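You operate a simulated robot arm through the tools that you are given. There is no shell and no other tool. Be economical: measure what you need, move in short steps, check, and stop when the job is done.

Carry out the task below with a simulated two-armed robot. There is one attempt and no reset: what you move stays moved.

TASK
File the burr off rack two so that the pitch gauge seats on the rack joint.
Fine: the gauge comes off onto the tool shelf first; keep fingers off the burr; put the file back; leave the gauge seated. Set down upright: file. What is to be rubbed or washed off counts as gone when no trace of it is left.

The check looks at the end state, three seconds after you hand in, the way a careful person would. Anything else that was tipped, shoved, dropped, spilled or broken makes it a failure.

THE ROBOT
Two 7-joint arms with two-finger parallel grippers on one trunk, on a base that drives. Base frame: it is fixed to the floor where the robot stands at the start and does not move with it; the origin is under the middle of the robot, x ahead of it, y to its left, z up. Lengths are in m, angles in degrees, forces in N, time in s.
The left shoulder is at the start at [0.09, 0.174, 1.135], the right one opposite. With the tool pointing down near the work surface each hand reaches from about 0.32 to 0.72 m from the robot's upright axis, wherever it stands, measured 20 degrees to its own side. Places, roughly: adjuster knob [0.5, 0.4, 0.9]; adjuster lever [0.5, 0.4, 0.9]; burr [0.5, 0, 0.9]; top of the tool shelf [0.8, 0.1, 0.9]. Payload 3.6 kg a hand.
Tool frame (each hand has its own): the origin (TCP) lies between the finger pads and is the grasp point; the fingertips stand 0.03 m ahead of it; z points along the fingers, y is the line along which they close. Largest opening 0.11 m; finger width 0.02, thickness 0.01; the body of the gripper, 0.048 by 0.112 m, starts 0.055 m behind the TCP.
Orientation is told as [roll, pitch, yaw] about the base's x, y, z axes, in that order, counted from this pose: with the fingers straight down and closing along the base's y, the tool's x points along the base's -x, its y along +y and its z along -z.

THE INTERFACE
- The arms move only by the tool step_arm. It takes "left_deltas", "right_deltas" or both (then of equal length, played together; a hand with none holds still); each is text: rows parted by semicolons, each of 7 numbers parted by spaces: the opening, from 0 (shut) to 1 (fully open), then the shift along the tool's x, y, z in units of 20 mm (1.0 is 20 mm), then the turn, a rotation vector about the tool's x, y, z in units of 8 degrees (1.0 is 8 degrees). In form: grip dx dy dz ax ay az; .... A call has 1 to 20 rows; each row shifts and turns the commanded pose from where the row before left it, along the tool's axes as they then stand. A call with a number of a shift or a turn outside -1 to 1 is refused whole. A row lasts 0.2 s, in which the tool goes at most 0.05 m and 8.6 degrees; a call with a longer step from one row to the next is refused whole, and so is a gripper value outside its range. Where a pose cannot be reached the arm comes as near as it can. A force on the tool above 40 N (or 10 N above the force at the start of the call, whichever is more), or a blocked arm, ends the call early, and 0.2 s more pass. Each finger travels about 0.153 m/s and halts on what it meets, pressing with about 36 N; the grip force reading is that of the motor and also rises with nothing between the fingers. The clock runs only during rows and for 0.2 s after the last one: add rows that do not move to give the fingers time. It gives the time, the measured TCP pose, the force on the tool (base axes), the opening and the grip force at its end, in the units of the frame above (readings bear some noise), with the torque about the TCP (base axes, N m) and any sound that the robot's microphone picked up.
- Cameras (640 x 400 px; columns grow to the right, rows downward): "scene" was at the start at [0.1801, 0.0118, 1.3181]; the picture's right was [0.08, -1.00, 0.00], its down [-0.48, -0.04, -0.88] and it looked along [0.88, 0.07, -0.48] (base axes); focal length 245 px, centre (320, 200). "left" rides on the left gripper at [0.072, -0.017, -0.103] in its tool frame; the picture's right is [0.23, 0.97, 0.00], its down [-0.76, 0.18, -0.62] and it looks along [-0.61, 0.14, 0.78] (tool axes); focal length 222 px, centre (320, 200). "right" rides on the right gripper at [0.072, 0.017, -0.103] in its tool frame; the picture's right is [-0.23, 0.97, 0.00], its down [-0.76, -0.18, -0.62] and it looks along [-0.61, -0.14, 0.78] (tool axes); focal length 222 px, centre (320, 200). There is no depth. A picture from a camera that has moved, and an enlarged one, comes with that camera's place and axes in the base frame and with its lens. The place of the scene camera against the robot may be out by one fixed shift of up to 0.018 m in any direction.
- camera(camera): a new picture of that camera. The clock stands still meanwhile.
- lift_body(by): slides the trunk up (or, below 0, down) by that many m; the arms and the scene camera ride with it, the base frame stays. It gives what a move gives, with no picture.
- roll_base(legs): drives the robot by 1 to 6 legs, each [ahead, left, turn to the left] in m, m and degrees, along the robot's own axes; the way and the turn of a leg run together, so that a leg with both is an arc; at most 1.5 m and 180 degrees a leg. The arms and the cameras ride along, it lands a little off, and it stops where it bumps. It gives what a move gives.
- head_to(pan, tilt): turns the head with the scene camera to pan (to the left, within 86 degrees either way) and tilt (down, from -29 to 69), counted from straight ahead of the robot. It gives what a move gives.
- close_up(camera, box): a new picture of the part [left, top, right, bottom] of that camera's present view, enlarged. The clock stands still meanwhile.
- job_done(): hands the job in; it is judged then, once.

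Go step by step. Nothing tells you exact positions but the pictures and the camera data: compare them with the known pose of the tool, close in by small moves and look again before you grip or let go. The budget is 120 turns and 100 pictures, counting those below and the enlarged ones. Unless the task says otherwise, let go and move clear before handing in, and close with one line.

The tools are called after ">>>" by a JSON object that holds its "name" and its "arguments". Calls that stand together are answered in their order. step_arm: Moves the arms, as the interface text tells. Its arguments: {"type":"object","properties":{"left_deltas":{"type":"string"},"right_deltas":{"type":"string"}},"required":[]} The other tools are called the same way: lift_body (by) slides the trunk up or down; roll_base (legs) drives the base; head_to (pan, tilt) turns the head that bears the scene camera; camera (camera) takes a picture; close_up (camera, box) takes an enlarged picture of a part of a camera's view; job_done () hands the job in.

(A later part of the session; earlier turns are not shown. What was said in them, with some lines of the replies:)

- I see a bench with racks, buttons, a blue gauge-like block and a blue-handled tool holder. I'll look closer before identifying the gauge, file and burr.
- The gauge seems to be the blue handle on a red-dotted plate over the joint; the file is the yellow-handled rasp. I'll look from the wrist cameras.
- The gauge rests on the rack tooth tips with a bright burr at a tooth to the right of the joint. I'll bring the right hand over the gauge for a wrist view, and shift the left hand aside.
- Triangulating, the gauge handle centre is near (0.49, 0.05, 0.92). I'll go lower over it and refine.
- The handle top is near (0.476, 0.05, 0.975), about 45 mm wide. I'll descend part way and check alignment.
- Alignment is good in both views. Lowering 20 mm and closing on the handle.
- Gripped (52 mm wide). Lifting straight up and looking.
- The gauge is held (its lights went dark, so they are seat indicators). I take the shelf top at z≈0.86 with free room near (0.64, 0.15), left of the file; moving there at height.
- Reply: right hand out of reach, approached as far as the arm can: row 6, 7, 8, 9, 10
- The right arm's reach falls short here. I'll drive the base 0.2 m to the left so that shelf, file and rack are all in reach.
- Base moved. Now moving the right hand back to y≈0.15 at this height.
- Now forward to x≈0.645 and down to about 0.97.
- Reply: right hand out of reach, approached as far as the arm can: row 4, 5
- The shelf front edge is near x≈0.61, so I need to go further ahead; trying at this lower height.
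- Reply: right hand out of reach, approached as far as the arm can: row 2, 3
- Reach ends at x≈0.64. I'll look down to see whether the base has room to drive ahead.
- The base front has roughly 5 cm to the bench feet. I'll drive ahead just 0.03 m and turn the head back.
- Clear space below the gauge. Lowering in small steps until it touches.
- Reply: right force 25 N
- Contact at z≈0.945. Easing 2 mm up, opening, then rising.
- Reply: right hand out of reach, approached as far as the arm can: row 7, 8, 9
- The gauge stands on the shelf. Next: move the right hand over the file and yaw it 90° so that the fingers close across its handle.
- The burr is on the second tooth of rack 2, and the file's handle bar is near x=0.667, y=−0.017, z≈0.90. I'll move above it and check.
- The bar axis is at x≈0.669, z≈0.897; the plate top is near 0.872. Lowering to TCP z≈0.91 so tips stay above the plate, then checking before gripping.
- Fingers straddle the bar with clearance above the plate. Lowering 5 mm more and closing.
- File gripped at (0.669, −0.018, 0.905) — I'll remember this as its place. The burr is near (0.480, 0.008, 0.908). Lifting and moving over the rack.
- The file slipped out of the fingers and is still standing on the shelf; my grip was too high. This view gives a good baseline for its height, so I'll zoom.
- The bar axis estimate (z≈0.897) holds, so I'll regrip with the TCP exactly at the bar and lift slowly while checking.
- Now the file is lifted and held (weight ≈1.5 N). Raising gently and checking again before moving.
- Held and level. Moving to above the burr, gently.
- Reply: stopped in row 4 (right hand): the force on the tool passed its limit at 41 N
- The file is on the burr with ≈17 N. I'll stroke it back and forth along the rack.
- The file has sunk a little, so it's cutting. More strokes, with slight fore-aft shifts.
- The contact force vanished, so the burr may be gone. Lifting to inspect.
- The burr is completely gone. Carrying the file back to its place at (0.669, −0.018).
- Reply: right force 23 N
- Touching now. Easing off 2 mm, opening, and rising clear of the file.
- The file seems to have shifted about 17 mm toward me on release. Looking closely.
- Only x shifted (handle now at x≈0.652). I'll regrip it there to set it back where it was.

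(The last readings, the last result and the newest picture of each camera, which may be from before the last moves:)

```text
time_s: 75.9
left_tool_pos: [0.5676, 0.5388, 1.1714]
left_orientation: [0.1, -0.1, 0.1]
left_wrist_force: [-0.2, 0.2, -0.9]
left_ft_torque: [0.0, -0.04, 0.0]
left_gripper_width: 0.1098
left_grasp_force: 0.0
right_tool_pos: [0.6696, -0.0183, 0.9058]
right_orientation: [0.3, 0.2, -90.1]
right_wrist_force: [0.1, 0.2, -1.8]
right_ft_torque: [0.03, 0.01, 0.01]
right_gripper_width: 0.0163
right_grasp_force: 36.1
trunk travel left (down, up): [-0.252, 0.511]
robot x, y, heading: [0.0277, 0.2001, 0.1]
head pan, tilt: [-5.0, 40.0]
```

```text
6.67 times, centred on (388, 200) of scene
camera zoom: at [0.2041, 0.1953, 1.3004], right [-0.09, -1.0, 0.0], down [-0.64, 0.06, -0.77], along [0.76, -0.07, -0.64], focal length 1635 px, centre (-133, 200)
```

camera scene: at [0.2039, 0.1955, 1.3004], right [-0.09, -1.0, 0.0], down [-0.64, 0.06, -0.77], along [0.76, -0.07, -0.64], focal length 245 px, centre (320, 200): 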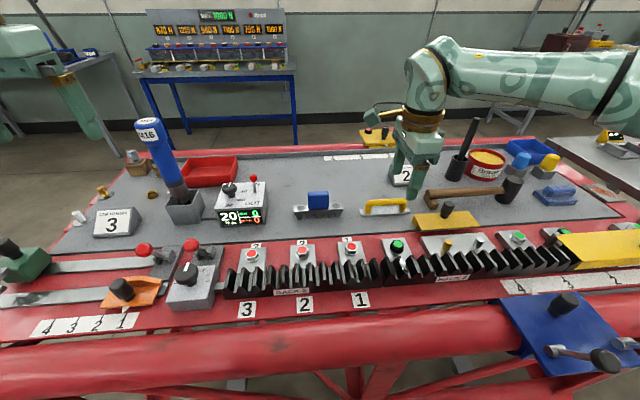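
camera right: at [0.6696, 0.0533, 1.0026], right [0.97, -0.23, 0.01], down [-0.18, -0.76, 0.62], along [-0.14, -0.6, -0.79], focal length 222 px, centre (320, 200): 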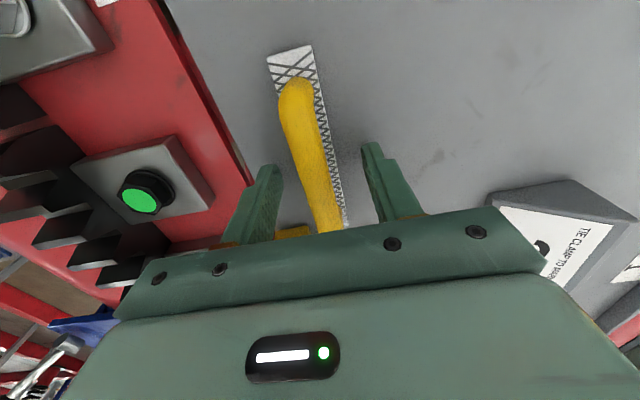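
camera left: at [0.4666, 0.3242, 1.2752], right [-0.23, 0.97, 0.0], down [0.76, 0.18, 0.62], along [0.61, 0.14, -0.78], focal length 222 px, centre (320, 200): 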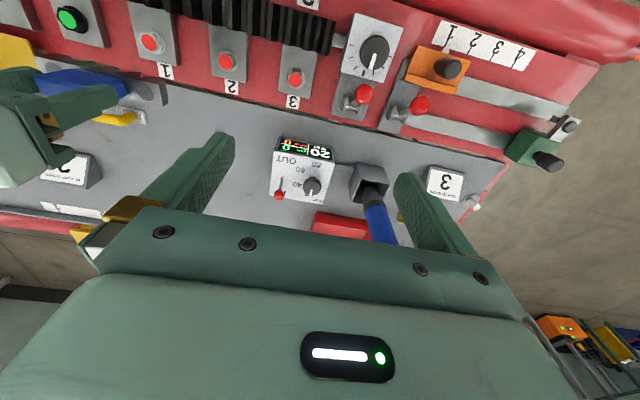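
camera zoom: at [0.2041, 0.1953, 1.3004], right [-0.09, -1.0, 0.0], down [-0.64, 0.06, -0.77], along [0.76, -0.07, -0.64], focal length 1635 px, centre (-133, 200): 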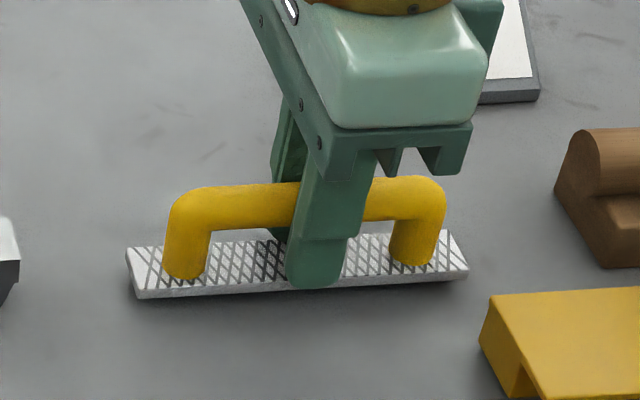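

Back over its place, 6 mm up. Lowering softly and opening just a little.

>>> {"name": "step_arm", "arguments": {"right_deltas": "0 0 0 0.1 0 0 0;0 0 0 0.1 0 0 0;0 0 0 0.05 0 0 0;0 0 0 0 0 0 0"}}

>>> {"name": "step_arm", "arguments": {"right_deltas": "0.17 0 0 0 0 0 0;0.2 0 0 0 0 0 0;0.22 0 0 0 0 0 0;0.22 0 0 0 0 0 0"}}

>>> {"name": "close_up", "arguments": {"camera": "scene", "box": [340, 170, 436, 230]}}

```text
time_s: 76.9
left_tool_pos: [0.5669, 0.5393, 1.172]
left_orientation: [-0.1, 0.0, -0.1]
left_wrist_force: [-0.4, 0.4, -0.2]
left_ft_torque: [-0.02, -0.01, 0.0]
left_gripper_width: 0.1099
left_grasp_force: 0.1
right_tool_pos: [0.6704, -0.0185, 0.9013]
right_orientation: [0.2, 0.3, -90.1]
right_wrist_force: [0.3, 0.7, -2.0]
right_ft_torque: [-0.02, -0.02, -0.04]
right_gripper_width: 0.0161
right_grasp_force: 36.0
trunk travel left (down, up): [-0.252, 0.511]
robot x, y, heading: [0.0297, 0.1989, 0.0]
head pan, tilt: [-5.0, 40.0]
```

```text
time_s: 77.9
left_tool_pos: [0.5678, 0.5398, 1.1716]
left_orientation: [-0.1, 0.0, -0.1]
left_wrist_force: [-0.3, -0.1, 0.1]
left_ft_torque: [-0.01, -0.01, 0.01]
left_gripper_width: 0.11
left_grasp_force: 0.1
right_tool_pos: [0.67, -0.0162, 0.8999]
right_orientation: [0.4, 0.2, -90.0]
right_wrist_force: [0.2, 0.6, 0.6]
right_ft_torque: [0.0, 0.03, 0.01]
right_gripper_width: 0.0243
right_grasp_force: 0.0
trunk travel left (down, up): [-0.252, 0.511]
robot x, y, heading: [0.0306, 0.2027, -0.1]
head pan, tilt: [-5.0, 40.0]
```

```text
6.67 times, centred on (388, 200) of scene
camera zoom: at [0.204, 0.1954, 1.3004], right [-0.09, -1.0, 0.0], down [-0.64, 0.06, -0.77], along [0.76, -0.07, -0.64], focal length 1635 px, centre (-133, 200)
```

zoom: 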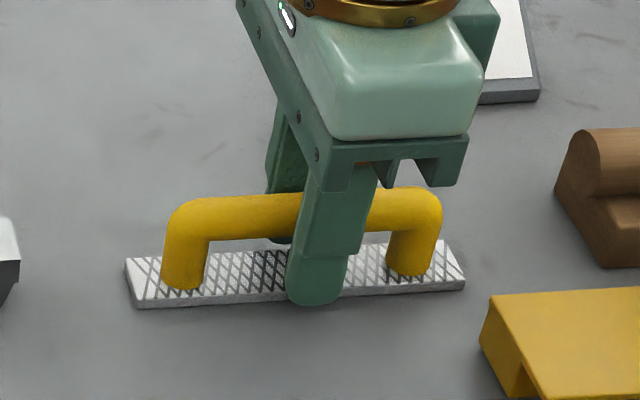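

The file sits at its original spot and is released. Opening a touch more and rising.

>>> {"name": "step_arm", "arguments": {"right_deltas": "0.27 0 0 0 0 0 0;0.3 0 0 0 0 0 0;0.3 0 0 -0.2 0 0 0;0.3 0 0 -0.4 0 0 0;0.3 0 0 -0.5 0 0 0;0.3 0 0 -0.7 0 0 0;0.3 0 0 -0.8 0 0 0;0.3 0 0 -0.9 0 0 0;0.5 0 0 -0.9 0 0 0;0.5 0 0 -0.5 0 0 0;0.5 0 0 0 0 0 0"}}

>>> {"name": "close_up", "arguments": {"camera": "scene", "box": [340, 170, 436, 230]}}

```text
time_s: 80.3
left_tool_pos: [0.568, 0.539, 1.1724]
left_orientation: [-0.1, 0.0, -0.1]
left_wrist_force: [0.6, -0.5, 0.0]
left_ft_torque: [0.0, -0.02, 0.01]
left_gripper_width: 0.1101
left_grasp_force: 0.1
right_tool_pos: [0.6683, -0.019, 0.9989]
right_orientation: [0.3, 0.2, -90.1]
right_wrist_force: [0.5, 0.2, 0.4]
right_ft_torque: [0.0, 0.01, -0.02]
right_gripper_width: 0.0548
right_grasp_force: 0.1
trunk travel left (down, up): [-0.252, 0.511]
robot x, y, heading: [0.03, 0.196, 0.1]
head pan, tilt: [-5.0, 40.0]
```

```text
6.67 times, centred on (388, 200) of scene
camera zoom: at [0.2041, 0.1954, 1.3004], right [-0.09, -1.0, 0.0], down [-0.64, 0.06, -0.77], along [0.76, -0.07, -0.64], focal length 1635 px, centre (-133, 200)
```

zoom: 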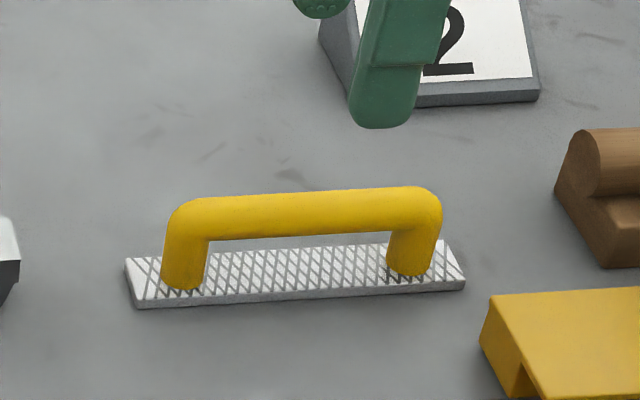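

The file is back in place, upright. Now backing off, yawing back and going to the gauge.

>>> {"name": "step_arm", "arguments": {"right_deltas": "0.5 0 -0.7 0 0 0 0;0.5 0 -0.7 0 0 0 0;0.5 0 0 0 0 0 -0.9375;0.5 0 0 0 0 0 -0.9375;0.5 0 0 0 0 0 -0.9375;0.5 0 0 0 0 0 -0.9375;0.5 0 0 0 0 0 -0.9375;0.5 0 0 0 0 0 -0.9375;0.5 0 0 0 0 0 -0.9375;0.5 0 0 0 0 0 -0.9375;0.5 0 0 0 0 0 -0.9375;0.5 0 0 0 0 0 -0.9375;0.5 0 0 0 0 0 -0.9375;0.5 0 0 0 0 0 -0.9375;0.7 0 0 0 0 0 0"}}

>>> {"name": "step_arm", "arguments": {"right_deltas": "0.7 0 0.9 0 0 0 0;0.7 0 0.9 0 0 0 0;0.7 0 0.9 0 0 0 0;0.7 0 0.9 0 0 0 0;0.7 0 0.9 0 0 0 0;0.7 0 0.9 0 0 0 0;0.7 0 0.9 0 0 0 0;0.7 0 0.9 0 0 0 0;0.7 0 0.9 0 0 0 0;0.7 0 0.6 0 0 0 0;0.7 0 0 0 0 0 0"}}

>>> {"name": "camera", "arguments": {"camera": "right"}}

>>> {"name": "close_up", "arguments": {"camera": "scene", "box": [270, 160, 366, 220]}}

```text
time_s: 83.5
left_tool_pos: [0.5675, 0.5402, 1.1722]
left_orientation: [0.1, 0.0, 0.1]
left_wrist_force: [0.4, 0.6, 0.5]
left_ft_torque: [0.0, 0.01, -0.01]
left_gripper_width: 0.11
left_grasp_force: 0.1
right_tool_pos: [0.6413, -0.0188, 0.9987]
right_orientation: [0.3, -0.4, -0.1]
right_wrist_force: [-0.6, -0.4, 1.0]
right_ft_torque: [0.02, 0.0, 0.02]
right_gripper_width: 0.077
right_grasp_force: 0.0
trunk travel left (down, up): [-0.252, 0.511]
robot x, y, heading: [0.0318, 0.2022, -0.2]
head pan, tilt: [-5.0, 40.0]
```

```text
time_s: 85.9
left_tool_pos: [0.5675, 0.5393, 1.1719]
left_orientation: [0.0, 0.1, 0.0]
left_wrist_force: [0.0, 0.4, 0.1]
left_ft_torque: [0.01, 0.03, -0.01]
left_gripper_width: 0.1099
left_grasp_force: 0.1
right_tool_pos: [0.6408, 0.1566, 0.9997]
right_orientation: [0.3, -0.2, 0.0]
right_wrist_force: [0.0, 0.2, 0.2]
right_ft_torque: [-0.01, -0.03, 0.0]
right_gripper_width: 0.0771
right_grasp_force: 0.1
trunk travel left (down, up): [-0.252, 0.511]
robot x, y, heading: [0.0285, 0.2012, -0.3]
head pan, tilt: [-5.0, 40.0]
```

```text
31 pictures are left
camera right: at [0.568, 0.1717, 1.1015], right [0.23, 0.97, 0.0], down [0.76, -0.18, 0.63], along [0.61, -0.14, -0.78], focal length 222 px, centre (320, 200)
```

right: 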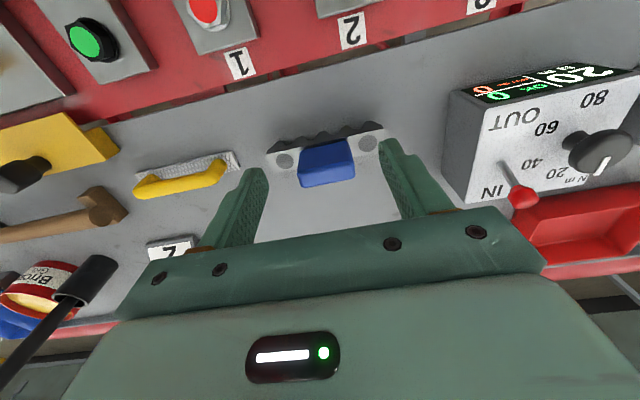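

```text
6.67 times, centred on (318, 190) of scene
camera zoom: at [0.204, 0.1954, 1.3004], right [-0.09, -1.0, 0.0], down [-0.64, 0.06, -0.77], along [0.76, -0.07, -0.64], focal length 1635 px, centre (333, 267)
```

zoom: 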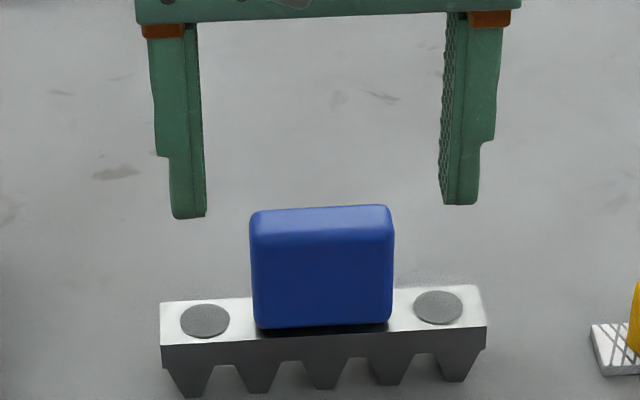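

>>> {"name": "close_up", "arguments": {"camera": "right", "box": [256, 100, 416, 200]}}

```text
4.00 times, centred on (336, 150) of right
camera zoom: at [0.568, 0.1717, 1.1015], right [0.23, 0.97, 0.0], down [0.76, -0.18, 0.63], along [0.61, -0.14, -0.78], focal length 888 px, centre (256, 400)
```

zoom: 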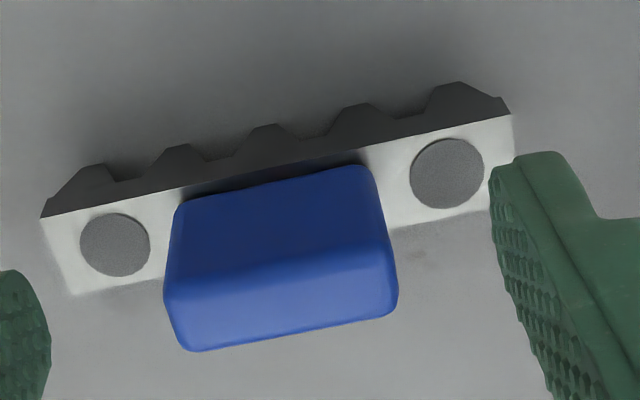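

The gauge is where I left it, (0.668, 0.154). Lowering over the handle and gripping at the same height as before.

>>> {"name": "step_arm", "arguments": {"right_deltas": "0.7 0 0 0.5 0 0 0;0.7 -0.4 -0.08 0.3 0 0 0;0.7 -0.5 0 0.2 0 0 0;0.7 -0.45 0 0 0 0 0;0.7 0 0 0.5 0 0 0;0.7 0 0 0.5 0 0 0;0.7 0 0 0.6 0 0 0;0.7 0 0 0 0 0 0"}}

>>> {"name": "close_up", "arguments": {"camera": "scene", "box": [270, 160, 366, 220]}}

>>> {"name": "close_up", "arguments": {"camera": "right", "box": [220, 100, 420, 225]}}

```text
time_s: 87.7
left_tool_pos: [0.5667, 0.541, 1.1724]
left_orientation: [-0.1, 0.1, 0.1]
left_wrist_force: [-0.5, 0.3, 0.3]
left_ft_torque: [-0.01, 0.0, 0.0]
left_gripper_width: 0.11
left_grasp_force: 0.1
right_tool_pos: [0.6692, 0.1551, 0.9477]
right_orientation: [0.2, -0.4, -0.1]
right_wrist_force: [-0.4, -0.1, 0.1]
right_ft_torque: [0.02, 0.02, 0.0]
right_gripper_width: 0.0769
right_grasp_force: 0.0
trunk travel left (down, up): [-0.252, 0.511]
robot x, y, heading: [0.0307, 0.2012, -0.1]
head pan, tilt: [-5.0, 40.0]
```

```text
6.67 times, centred on (318, 190) of scene
camera zoom: at [0.2039, 0.1956, 1.3005], right [-0.09, -1.0, 0.0], down [-0.64, 0.06, -0.77], along [0.76, -0.07, -0.64], focal length 1635 px, centre (333, 267)
```

zoom: 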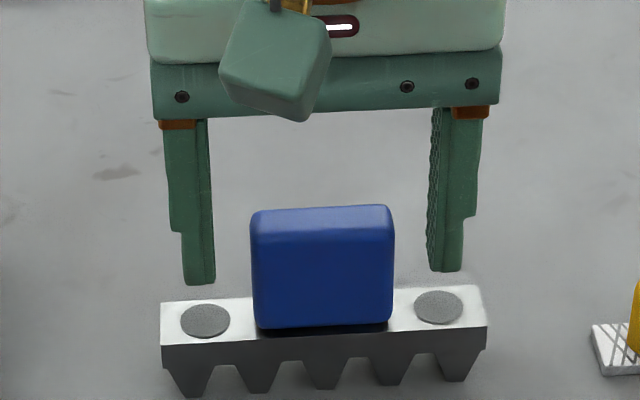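

```text
3.20 times, centred on (320, 162) of right
camera zoom: at [0.5952, 0.1705, 1.0494], right [0.23, 0.97, 0.0], down [0.76, -0.18, 0.63], along [0.61, -0.14, -0.78], focal length 711 px, centre (320, 320)
```

zoom: 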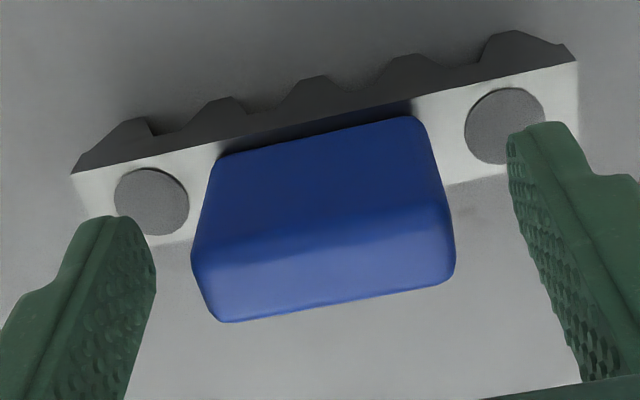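

Same relation as in the first grasp. Closing and lifting.

>>> {"name": "step_arm", "arguments": {"right_deltas": "0.7 0.08 0 0.12 0 0 0;0.5 0 0 0 0 0 0;0.3 0 0 0 0 0 0;0.2 0 0 0 0 0 0;0.2 0 0 0 0 0 0;0.2 0 0 0 0 0 0;0.2 0 0 -0.2 0 0 0;0.2 0 0 -0.3 0 0 0;0.2 0 0 -0.5 0 0 0;0.2 0.3 0 -0.5 0 0 0;0.2 0.5 0 -0.5 0 0 0;0.2 0.7 0 -0.5 0 0 0;0.2 0.7 0 -0.5 0 0 0;0.2 0.7 0 -0.5 0 0 0;0.2 0.5 0 -0.5 0 0 0;0.2 0 0 -0.5 0 0 0;0.2 0 0 0 0 0 0"}}

>>> {"name": "camera", "arguments": {"camera": "scene"}}

```text
time_s: 91.3
left_tool_pos: [0.5681, 0.5383, 1.1718]
left_orientation: [-0.1, 0.0, 0.0]
left_wrist_force: [-0.3, -0.1, 0.0]
left_ft_torque: [0.0, -0.02, 0.01]
left_gripper_width: 0.1102
left_grasp_force: 0.1
right_tool_pos: [0.5982, 0.154, 1.034]
right_orientation: [0.2, -0.3, -0.1]
right_wrist_force: [-0.2, 0.6, -4.3]
right_ft_torque: [-0.02, 0.02, -0.03]
right_gripper_width: 0.0515
right_grasp_force: 36.0
trunk travel left (down, up): [-0.252, 0.511]
robot x, y, heading: [0.0294, 0.1929, -0.1]
head pan, tilt: [-5.0, 40.0]
```

```text
26 pictures are left
camera scene: at [0.2045, 0.1955, 1.3003], right [-0.09, -1.0, 0.0], down [-0.64, 0.06, -0.77], along [0.76, -0.07, -0.64], focal length 245 px, centre (320, 200)
```

scene: 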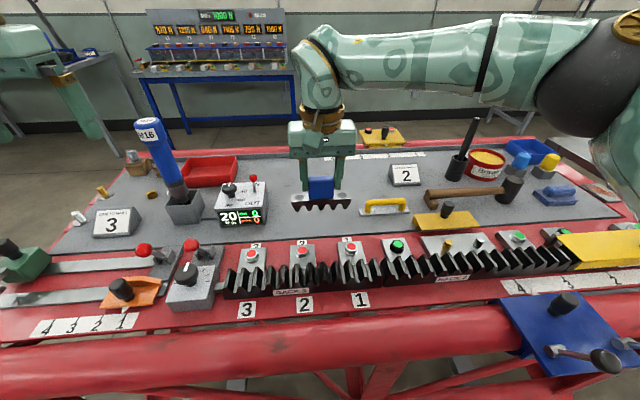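

Gauge held level. Carrying it above the joint at (0.4766, 0.0502).

>>> {"name": "step_arm", "arguments": {"right_deltas": "0.2 0.3 -0.2 0 0 0 0;0.2 0.5 -0.45 0 0 0 0;0.2 0.5 -0.45 0 0 0 0;0.2 0.5 -0.45 0 0 0 0;0.2 0.5 -0.45 0 0 0 0;0.2 0.5 -0.45 0 0 0 0;0.2 0.5 -0.45 0 0 0 0;0.2 0.5 -0.45 0 0 0 0;0.2 0.5 -0.45 0 0 0 0;0.2 0.5 -0.45 0 0 0 0;0.2 0.5 -0.45 0 0 0 0;0.2 0.5 -0.45 0 0 0 0;0.2 0.27 -0.24 0 0 0 0;0.2 0 0 0.5 0 0 0;0.2 0 0 0.4 0 0 0;0.2 0 0 0 0 0 0;0.2 0 0 0 0 0 0"}}

>>> {"name": "close_up", "arguments": {"camera": "scene", "box": [310, 190, 438, 270]}}

>>> {"name": "close_up", "arguments": {"camera": "right", "box": [220, 80, 420, 205]}}

```text
time_s: 94.9
left_tool_pos: [0.5691, 0.54, 1.1721]
left_orientation: [0.1, 0.1, 0.0]
left_wrist_force: [0.0, -0.5, -0.2]
left_ft_torque: [-0.01, 0.0, 0.0]
left_gripper_width: 0.1102
left_grasp_force: 0.1
right_tool_pos: [0.4782, 0.0451, 1.0154]
right_orientation: [0.2, -0.3, -0.1]
right_wrist_force: [1.5, 0.2, -4.7]
right_ft_torque: [0.01, 0.03, 0.04]
right_gripper_width: 0.0516
right_grasp_force: 35.6
trunk travel left (down, up): [-0.252, 0.511]
robot x, y, heading: [0.0303, 0.1978, 0.1]
head pan, tilt: [-5.0, 40.0]
```

```text
5.00 times, centred on (374, 230) of scene
camera zoom: at [0.2042, 0.1953, 1.3004], right [-0.09, -1.0, 0.0], down [-0.64, 0.06, -0.77], along [0.76, -0.07, -0.64], focal length 1226 px, centre (50, 50)
```

zoom: 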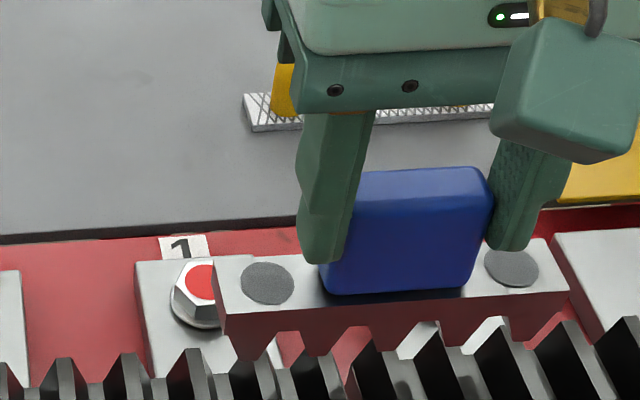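

```text
3.20 times, centred on (320, 142) of right
camera zoom: at [0.4049, 0.0621, 1.117], right [0.23, 0.97, 0.0], down [0.76, -0.18, 0.63], along [0.61, -0.14, -0.78], focal length 711 px, centre (320, 384)
```

zoom: 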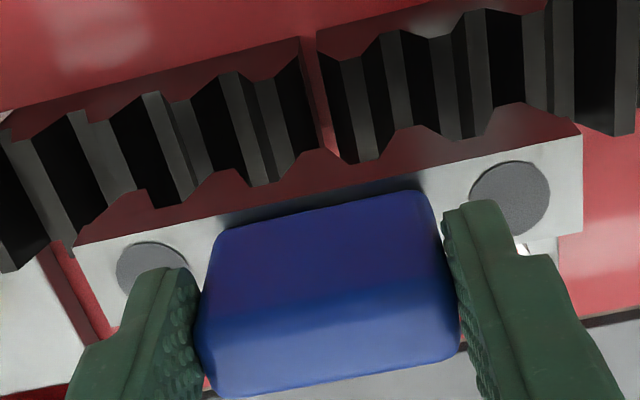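

>>> {"name": "step_arm", "arguments": {"right_deltas": "0.2 0.08 0.25 0.2 0 0 0;0.2 0 0 0.4 0 0 0;0.2 0 0 0.4 0 0 0;0.2 0 0 0 0 0 0;0.2 0 0 0 0 0 0"}}

>>> {"name": "close_up", "arguments": {"camera": "scene", "box": [310, 190, 438, 270]}}

>>> {"name": "close_up", "arguments": {"camera": "right", "box": [220, 80, 420, 205]}}

```text
time_s: 96.1
left_tool_pos: [0.5679, 0.5386, 1.171]
left_orientation: [0.0, 0.0, 0.0]
left_wrist_force: [-0.2, 0.6, 0.0]
left_ft_torque: [-0.01, -0.03, -0.03]
left_gripper_width: 0.11
left_grasp_force: 0.0
right_tool_pos: [0.4759, 0.0528, 0.9946]
right_orientation: [0.2, -0.3, -0.1]
right_wrist_force: [-0.6, 0.2, -4.6]
right_ft_torque: [-0.01, 0.04, -0.02]
right_gripper_width: 0.0517
right_grasp_force: 36.1
trunk travel left (down, up): [-0.252, 0.511]
robot x, y, heading: [0.0315, 0.2022, -0.0]
head pan, tilt: [-5.0, 40.0]
```

```text
5.00 times, centred on (374, 230) of scene
camera zoom: at [0.2043, 0.1953, 1.3004], right [-0.09, -1.0, 0.0], down [-0.64, 0.06, -0.77], along [0.76, -0.07, -0.64], focal length 1226 px, centre (50, 50)
```

zoom: 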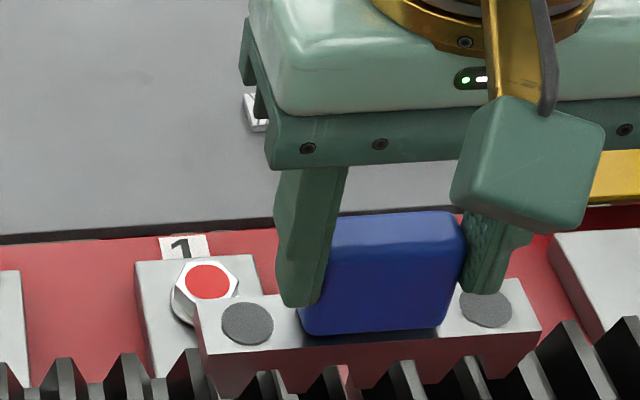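

```text
3.20 times, centred on (320, 142) of right
camera zoom: at [0.4033, 0.0674, 1.0971], right [0.23, 0.97, 0.0], down [0.76, -0.18, 0.63], along [0.61, -0.14, -0.78], focal length 711 px, centre (320, 384)
```

zoom: 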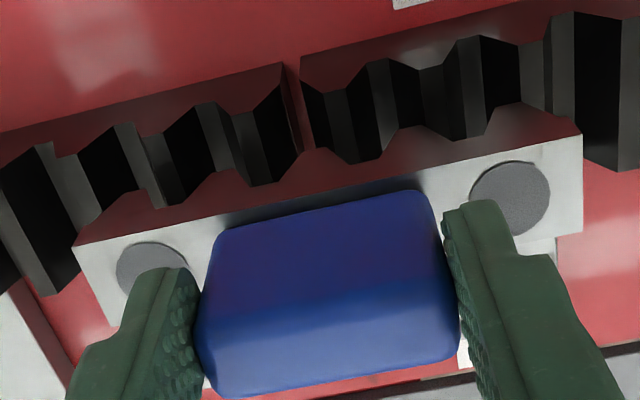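

The gauge is slightly too far left (+y) of the joint by about 2–4 mm. Shifting −2.5 mm and rechecking.

>>> {"name": "step_arm", "arguments": {"right_deltas": "0.2 0 -0.125 0 0 0 0;0.2 0 0 0 0 0 0;0.2 0 0 0 0 0 0"}}

>>> {"name": "step_arm", "arguments": {"right_deltas": "0.2 0 0 0.2 0 0 0;0.2 0 0 0 0 0 0"}}

>>> {"name": "close_up", "arguments": {"camera": "right", "box": [220, 80, 420, 205]}}

>>> {"name": "close_up", "arguments": {"camera": "scene", "box": [320, 225, 416, 285]}}

```text
time_s: 96.9
left_tool_pos: [0.5693, 0.5402, 1.1712]
left_orientation: [0.0, 0.0, -0.1]
left_wrist_force: [-0.1, 0.0, -0.8]
left_ft_torque: [-0.03, 0.01, 0.0]
left_gripper_width: 0.11
left_grasp_force: 0.2
right_tool_pos: [0.4759, 0.0497, 0.9947]
right_orientation: [0.1, -0.3, 0.0]
right_wrist_force: [0.5, 0.1, -4.4]
right_ft_torque: [0.01, 0.03, 0.01]
right_gripper_width: 0.0516
right_grasp_force: 35.6
trunk travel left (down, up): [-0.252, 0.511]
robot x, y, heading: [0.0307, 0.1992, -0.1]
head pan, tilt: [-5.0, 40.0]
```

```text
time_s: 97.5
left_tool_pos: [0.568, 0.5392, 1.1707]
left_orientation: [0.0, 0.0, 0.1]
left_wrist_force: [0.1, 0.3, 0.1]
left_ft_torque: [0.02, -0.03, 0.03]
left_gripper_width: 0.1102
left_grasp_force: 0.1
right_tool_pos: [0.4751, 0.0495, 0.9906]
right_orientation: [0.2, -0.3, -0.1]
right_wrist_force: [-1.1, -0.1, -4.1]
right_ft_torque: [0.02, 0.03, -0.02]
right_gripper_width: 0.0514
right_grasp_force: 35.7
trunk travel left (down, up): [-0.252, 0.511]
robot x, y, heading: [0.028, 0.2015, -0.0]
head pan, tilt: [-5.0, 40.0]
```

```text
3.20 times, centred on (320, 142) of right
camera zoom: at [0.4031, 0.0652, 1.093], right [0.23, 0.97, 0.0], down [0.76, -0.18, 0.63], along [0.61, -0.14, -0.78], focal length 711 px, centre (320, 384)
```

zoom: 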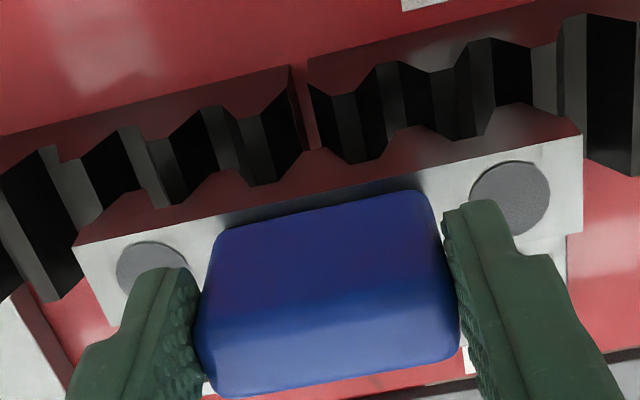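

```text
6.67 times, centred on (368, 255) of scene
camera zoom: at [0.2042, 0.1954, 1.3004], right [-0.09, -1.0, 0.0], down [-0.64, 0.06, -0.77], along [0.76, -0.07, -0.64], focal length 1635 px, centre (0, -167)
```

zoom: 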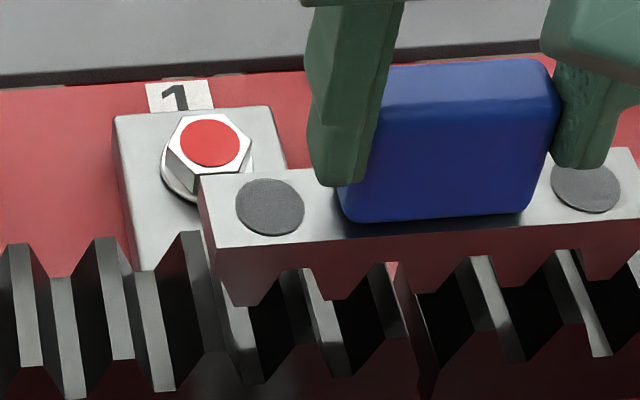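

Both views and the first reading agree within ~1 mm; lowering slowly, watching force.

>>> {"name": "step_arm", "arguments": {"right_deltas": "0.2 0 0 0.1 0 0 0;0.2 0 0 0.1 0 0 0;0.2 0 0 0.1 0 0 0;0.2 0 0 0.1 0 0 0;0.2 0 0 0 0 0 0"}}

```text
time_s: 98.7
left_tool_pos: [0.5675, 0.5395, 1.1724]
left_orientation: [0.0, 0.1, 0.1]
left_wrist_force: [0.7, 0.4, 0.5]
left_ft_torque: [0.04, 0.01, -0.01]
left_gripper_width: 0.11
left_grasp_force: 0.0
right_tool_pos: [0.4758, 0.0499, 0.9845]
right_orientation: [0.1, -0.3, -0.1]
right_wrist_force: [0.8, 0.1, -3.9]
right_ft_torque: [0.01, -0.01, 0.03]
right_gripper_width: 0.0515
right_grasp_force: 36.5
trunk travel left (down, up): [-0.252, 0.511]
robot x, y, heading: [0.0312, 0.1978, -0.4]
head pan, tilt: [-5.0, 40.0]
```

>>> {"name": "step_arm", "arguments": {"right_deltas": "0.2 0 0 0.1 0 0 0;0.2 0 0 0.1 0 0 0;0.2 0 0 0.05 0 0 0;0.2 0 0 0 0 0 0"}}

>>> {"name": "close_up", "arguments": {"camera": "scene", "box": [320, 225, 416, 285]}}

```text
time_s: 99.7
left_tool_pos: [0.5678, 0.5396, 1.1713]
left_orientation: [0.0, 0.0, 0.1]
left_wrist_force: [1.2, -1.1, 1.3]
left_ft_torque: [0.0, 0.0, 0.0]
left_gripper_width: 0.1101
left_grasp_force: 0.0
right_tool_pos: [0.4775, 0.0503, 0.978]
right_orientation: [0.2, -0.3, -0.1]
right_wrist_force: [0.9, -0.1, -3.9]
right_ft_torque: [0.01, 0.03, 0.0]
right_gripper_width: 0.0515
right_grasp_force: 36.4
trunk travel left (down, up): [-0.252, 0.511]
robot x, y, heading: [0.0269, 0.198, 0.0]
head pan, tilt: [-5.0, 40.0]
```

```text
6.67 times, centred on (368, 255) of scene
camera zoom: at [0.2042, 0.1953, 1.3004], right [-0.09, -1.0, 0.0], down [-0.64, 0.06, -0.77], along [0.76, -0.07, -0.64], focal length 1635 px, centre (0, -167)
```

zoom: 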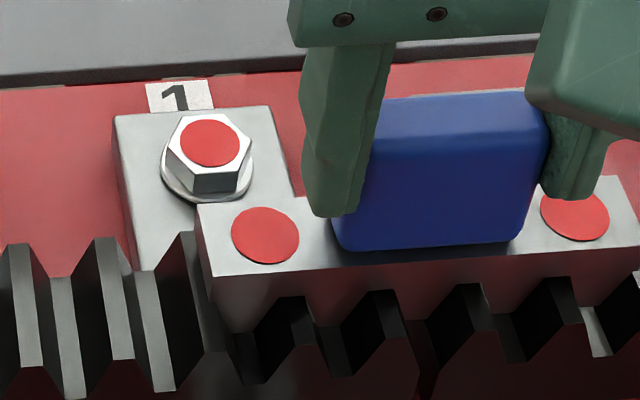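

The lights came on red (near but not seated) and we're already below the old height without contact. Continuing down.

>>> {"name": "step_arm", "arguments": {"right_deltas": "0.2 0 0 0.1 0 0 0;0.2 0 0 0.1 0 0 0;0.2 0 0 0.05 0 0 0;0.2 0 0 0 0 0 0"}}

>>> {"name": "close_up", "arguments": {"camera": "scene", "box": [320, 225, 416, 285]}}

```text
time_s: 100.7
left_tool_pos: [0.5671, 0.5383, 1.1723]
left_orientation: [-0.1, 0.0, 0.0]
left_wrist_force: [0.5, -0.1, 0.0]
left_ft_torque: [0.02, 0.02, 0.01]
left_gripper_width: 0.1101
left_grasp_force: 0.0
right_tool_pos: [0.4764, 0.0481, 0.9735]
right_orientation: [0.2, -0.5, -0.2]
right_wrist_force: [2.1, -8.6, 2.6]
right_ft_torque: [-0.91, -0.03, 0.13]
right_gripper_width: 0.0516
right_grasp_force: 36.2
trunk travel left (down, up): [-0.252, 0.511]
robot x, y, heading: [0.0312, 0.2008, 0.1]
head pan, tilt: [-5.0, 40.0]
```

```text
6.67 times, centred on (368, 255) of scene
camera zoom: at [0.2039, 0.1944, 1.3005], right [-0.09, -1.0, 0.0], down [-0.64, 0.06, -0.77], along [0.76, -0.07, -0.64], focal length 1635 px, centre (0, -167)
```

zoom: 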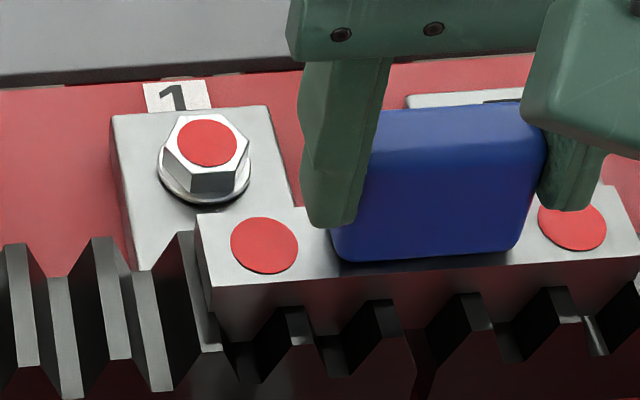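

The flanks push the gauge toward −y, so I'll yield 1.5 mm that way and continue down.

>>> {"name": "step_arm", "arguments": {"right_deltas": "0.2 0 -0.05 0 0 0 0;0.2 0 -0.04 0.05 0 0 0;0.2 0 0 0.05 0 0 0;0.2 0 0 0 0 0 0"}}

>>> {"name": "close_up", "arguments": {"camera": "scene", "box": [320, 225, 416, 285]}}

```text
time_s: 101.7
left_tool_pos: [0.5682, 0.5404, 1.1733]
left_orientation: [-0.1, 0.0, 0.0]
left_wrist_force: [1.0, -0.1, 0.0]
left_ft_torque: [0.0, -0.02, -0.02]
left_gripper_width: 0.11
left_grasp_force: 0.0
right_tool_pos: [0.4757, 0.0473, 0.9714]
right_orientation: [0.2, -0.4, -0.1]
right_wrist_force: [0.0, -3.0, 2.6]
right_ft_torque: [-0.65, 0.01, 0.02]
right_gripper_width: 0.0516
right_grasp_force: 36.1
trunk travel left (down, up): [-0.252, 0.511]
robot x, y, heading: [0.0322, 0.1995, -0.2]
head pan, tilt: [-5.0, 40.0]
```

```text
6.67 times, centred on (368, 255) of scene
camera zoom: at [0.2037, 0.1952, 1.3005], right [-0.09, -1.0, 0.0], down [-0.64, 0.06, -0.77], along [0.76, -0.07, -0.64], focal length 1635 px, centre (0, -167)
```

zoom: 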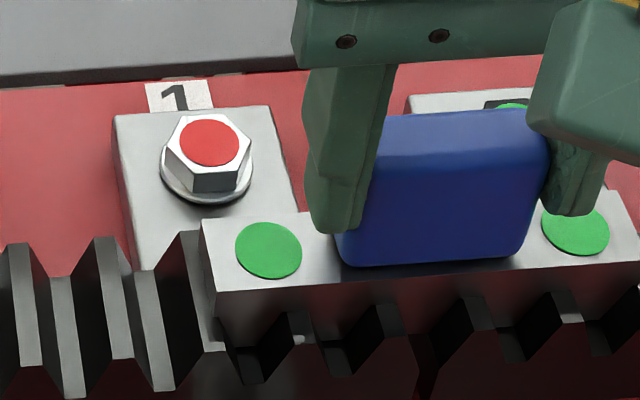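

Both lights are green — seated. A touch more settling, then a gentle release in small opening steps.

>>> {"name": "step_arm", "arguments": {"right_deltas": "0.2 0 -0.03 0.05 0 0 0;0.2 0 0 0 0 0 0;0.45 0 0 0 0 0 0;0.48 0 0 0 0 0 0;0.5 0 0 0 0 0 0;0.52 0 0 0 0 0 0;0.55 0 0 0 0 0 0;0.55 0 0 0 0 0 0"}}

>>> {"name": "close_up", "arguments": {"camera": "scene", "box": [320, 225, 416, 285]}}

```text
time_s: 103.5
left_tool_pos: [0.5667, 0.5394, 1.1727]
left_orientation: [0.1, 0.1, 0.0]
left_wrist_force: [-0.2, -0.2, 0.6]
left_ft_torque: [0.0, -0.02, 0.02]
left_gripper_width: 0.11
left_grasp_force: 0.2
right_tool_pos: [0.4754, 0.0464, 0.9691]
right_orientation: [0.1, -0.5, -0.1]
right_wrist_force: [-0.4, 0.0, 0.4]
right_ft_torque: [-0.01, -0.02, -0.03]
right_gripper_width: 0.0604
right_grasp_force: 0.1
trunk travel left (down, up): [-0.252, 0.511]
robot x, y, heading: [0.0329, 0.199, -0.1]
head pan, tilt: [-5.0, 40.0]
```

```text
6.67 times, centred on (368, 255) of scene
camera zoom: at [0.2039, 0.1954, 1.3004], right [-0.09, -1.0, 0.0], down [-0.64, 0.06, -0.77], along [0.76, -0.07, -0.64], focal length 1635 px, centre (0, -167)
```

zoom: 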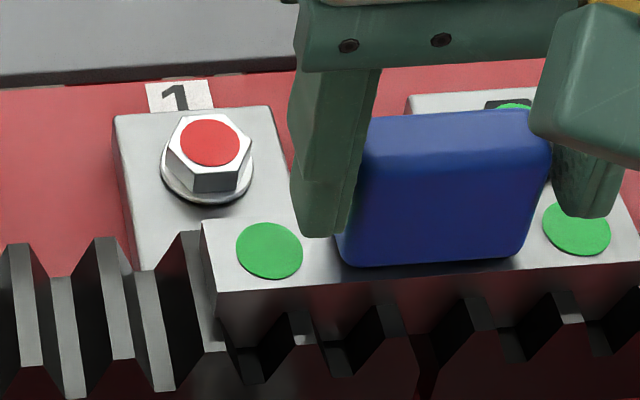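

Released, still green. Opening wider slightly and rising straight up.

>>> {"name": "step_arm", "arguments": {"right_deltas": "0.62 0 0 0 0 0 0;0.62 0 0 -0.3 0 0 0;0.62 0 0 -0.5 0 0 0;0.62 0 0 -0.7 0 0 0;0.62 0 0 -0.9 0 0 0;0.62 0 0 -0.9 0 0 0;0.62 0 0 -0.9 0 0 0;0.62 0 0 -0.9 0 0 0;0.62 0 -0.8 -0.9 0 0 0;0.62 0 -0.8 -0.5 0 0 0;0.62 0 -0.8 0 0 0 0;0.62 0 -0.8 0 0 0 0;0.62 0 -0.8 0 0 0 0;0.62 0 -0.8 0 0 0 0;0.62 0 0 0 0 0 0"}}

>>> {"name": "camera", "arguments": {"camera": "scene"}}

>>> {"name": "close_up", "arguments": {"camera": "scene", "box": [320, 180, 448, 280]}}

```text
time_s: 106.7
left_tool_pos: [0.5671, 0.5387, 1.1718]
left_orientation: [0.0, 0.0, 0.0]
left_wrist_force: [0.6, -0.7, -0.2]
left_ft_torque: [0.02, 0.01, 0.0]
left_gripper_width: 0.1103
left_grasp_force: 0.0
right_tool_pos: [0.4751, -0.0487, 1.0989]
right_orientation: [0.3, -0.4, -0.1]
right_wrist_force: [-0.2, 0.4, -0.9]
right_ft_torque: [0.01, 0.01, 0.0]
right_gripper_width: 0.0683
right_grasp_force: 0.1
trunk travel left (down, up): [-0.252, 0.511]
robot x, y, heading: [0.031, 0.2005, 0.0]
head pan, tilt: [-5.0, 40.0]
```

```text
15 pictures are left
camera scene: at [0.204, 0.1957, 1.3004], right [-0.09, -1.0, 0.0], down [-0.64, 0.06, -0.77], along [0.76, -0.07, -0.64], focal length 245 px, centre (320, 200)
```

scene: 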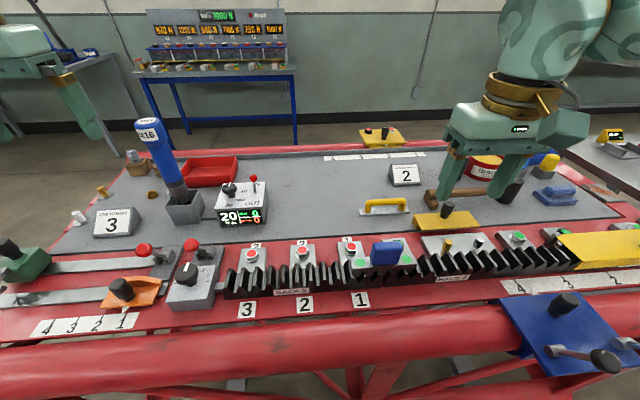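

```text
4.00 times, centred on (384, 230) of scene
camera zoom: at [0.204, 0.1957, 1.3004], right [-0.09, -1.0, 0.0], down [-0.64, 0.06, -0.77], along [0.76, -0.07, -0.64], focal length 981 px, centre (64, 80)
```

zoom: 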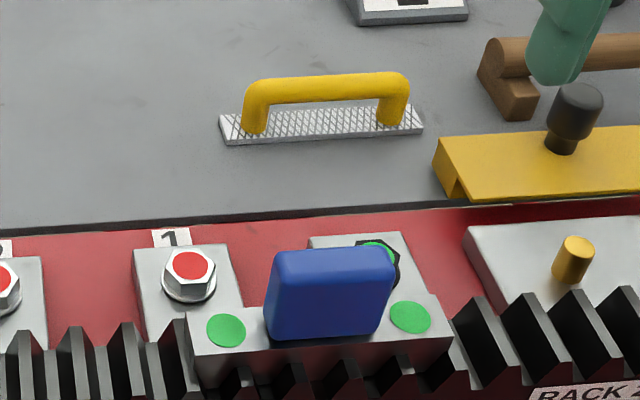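

The gauge is seated with both lights green, the burr is gone, the file stands back in its place, and both hands are clear. Handing in.

>>> {"name": "job_done", "arguments": {}}

```text
The job is handed in.
```

The burr on rack two is filed off with no trace left, and the pitch gauge is seated on the rack joint with both of its lights green. The file is back upright within a few millimetres of where it started; it slid about 17 mm when I first set it down, so I picked it up and put it back.
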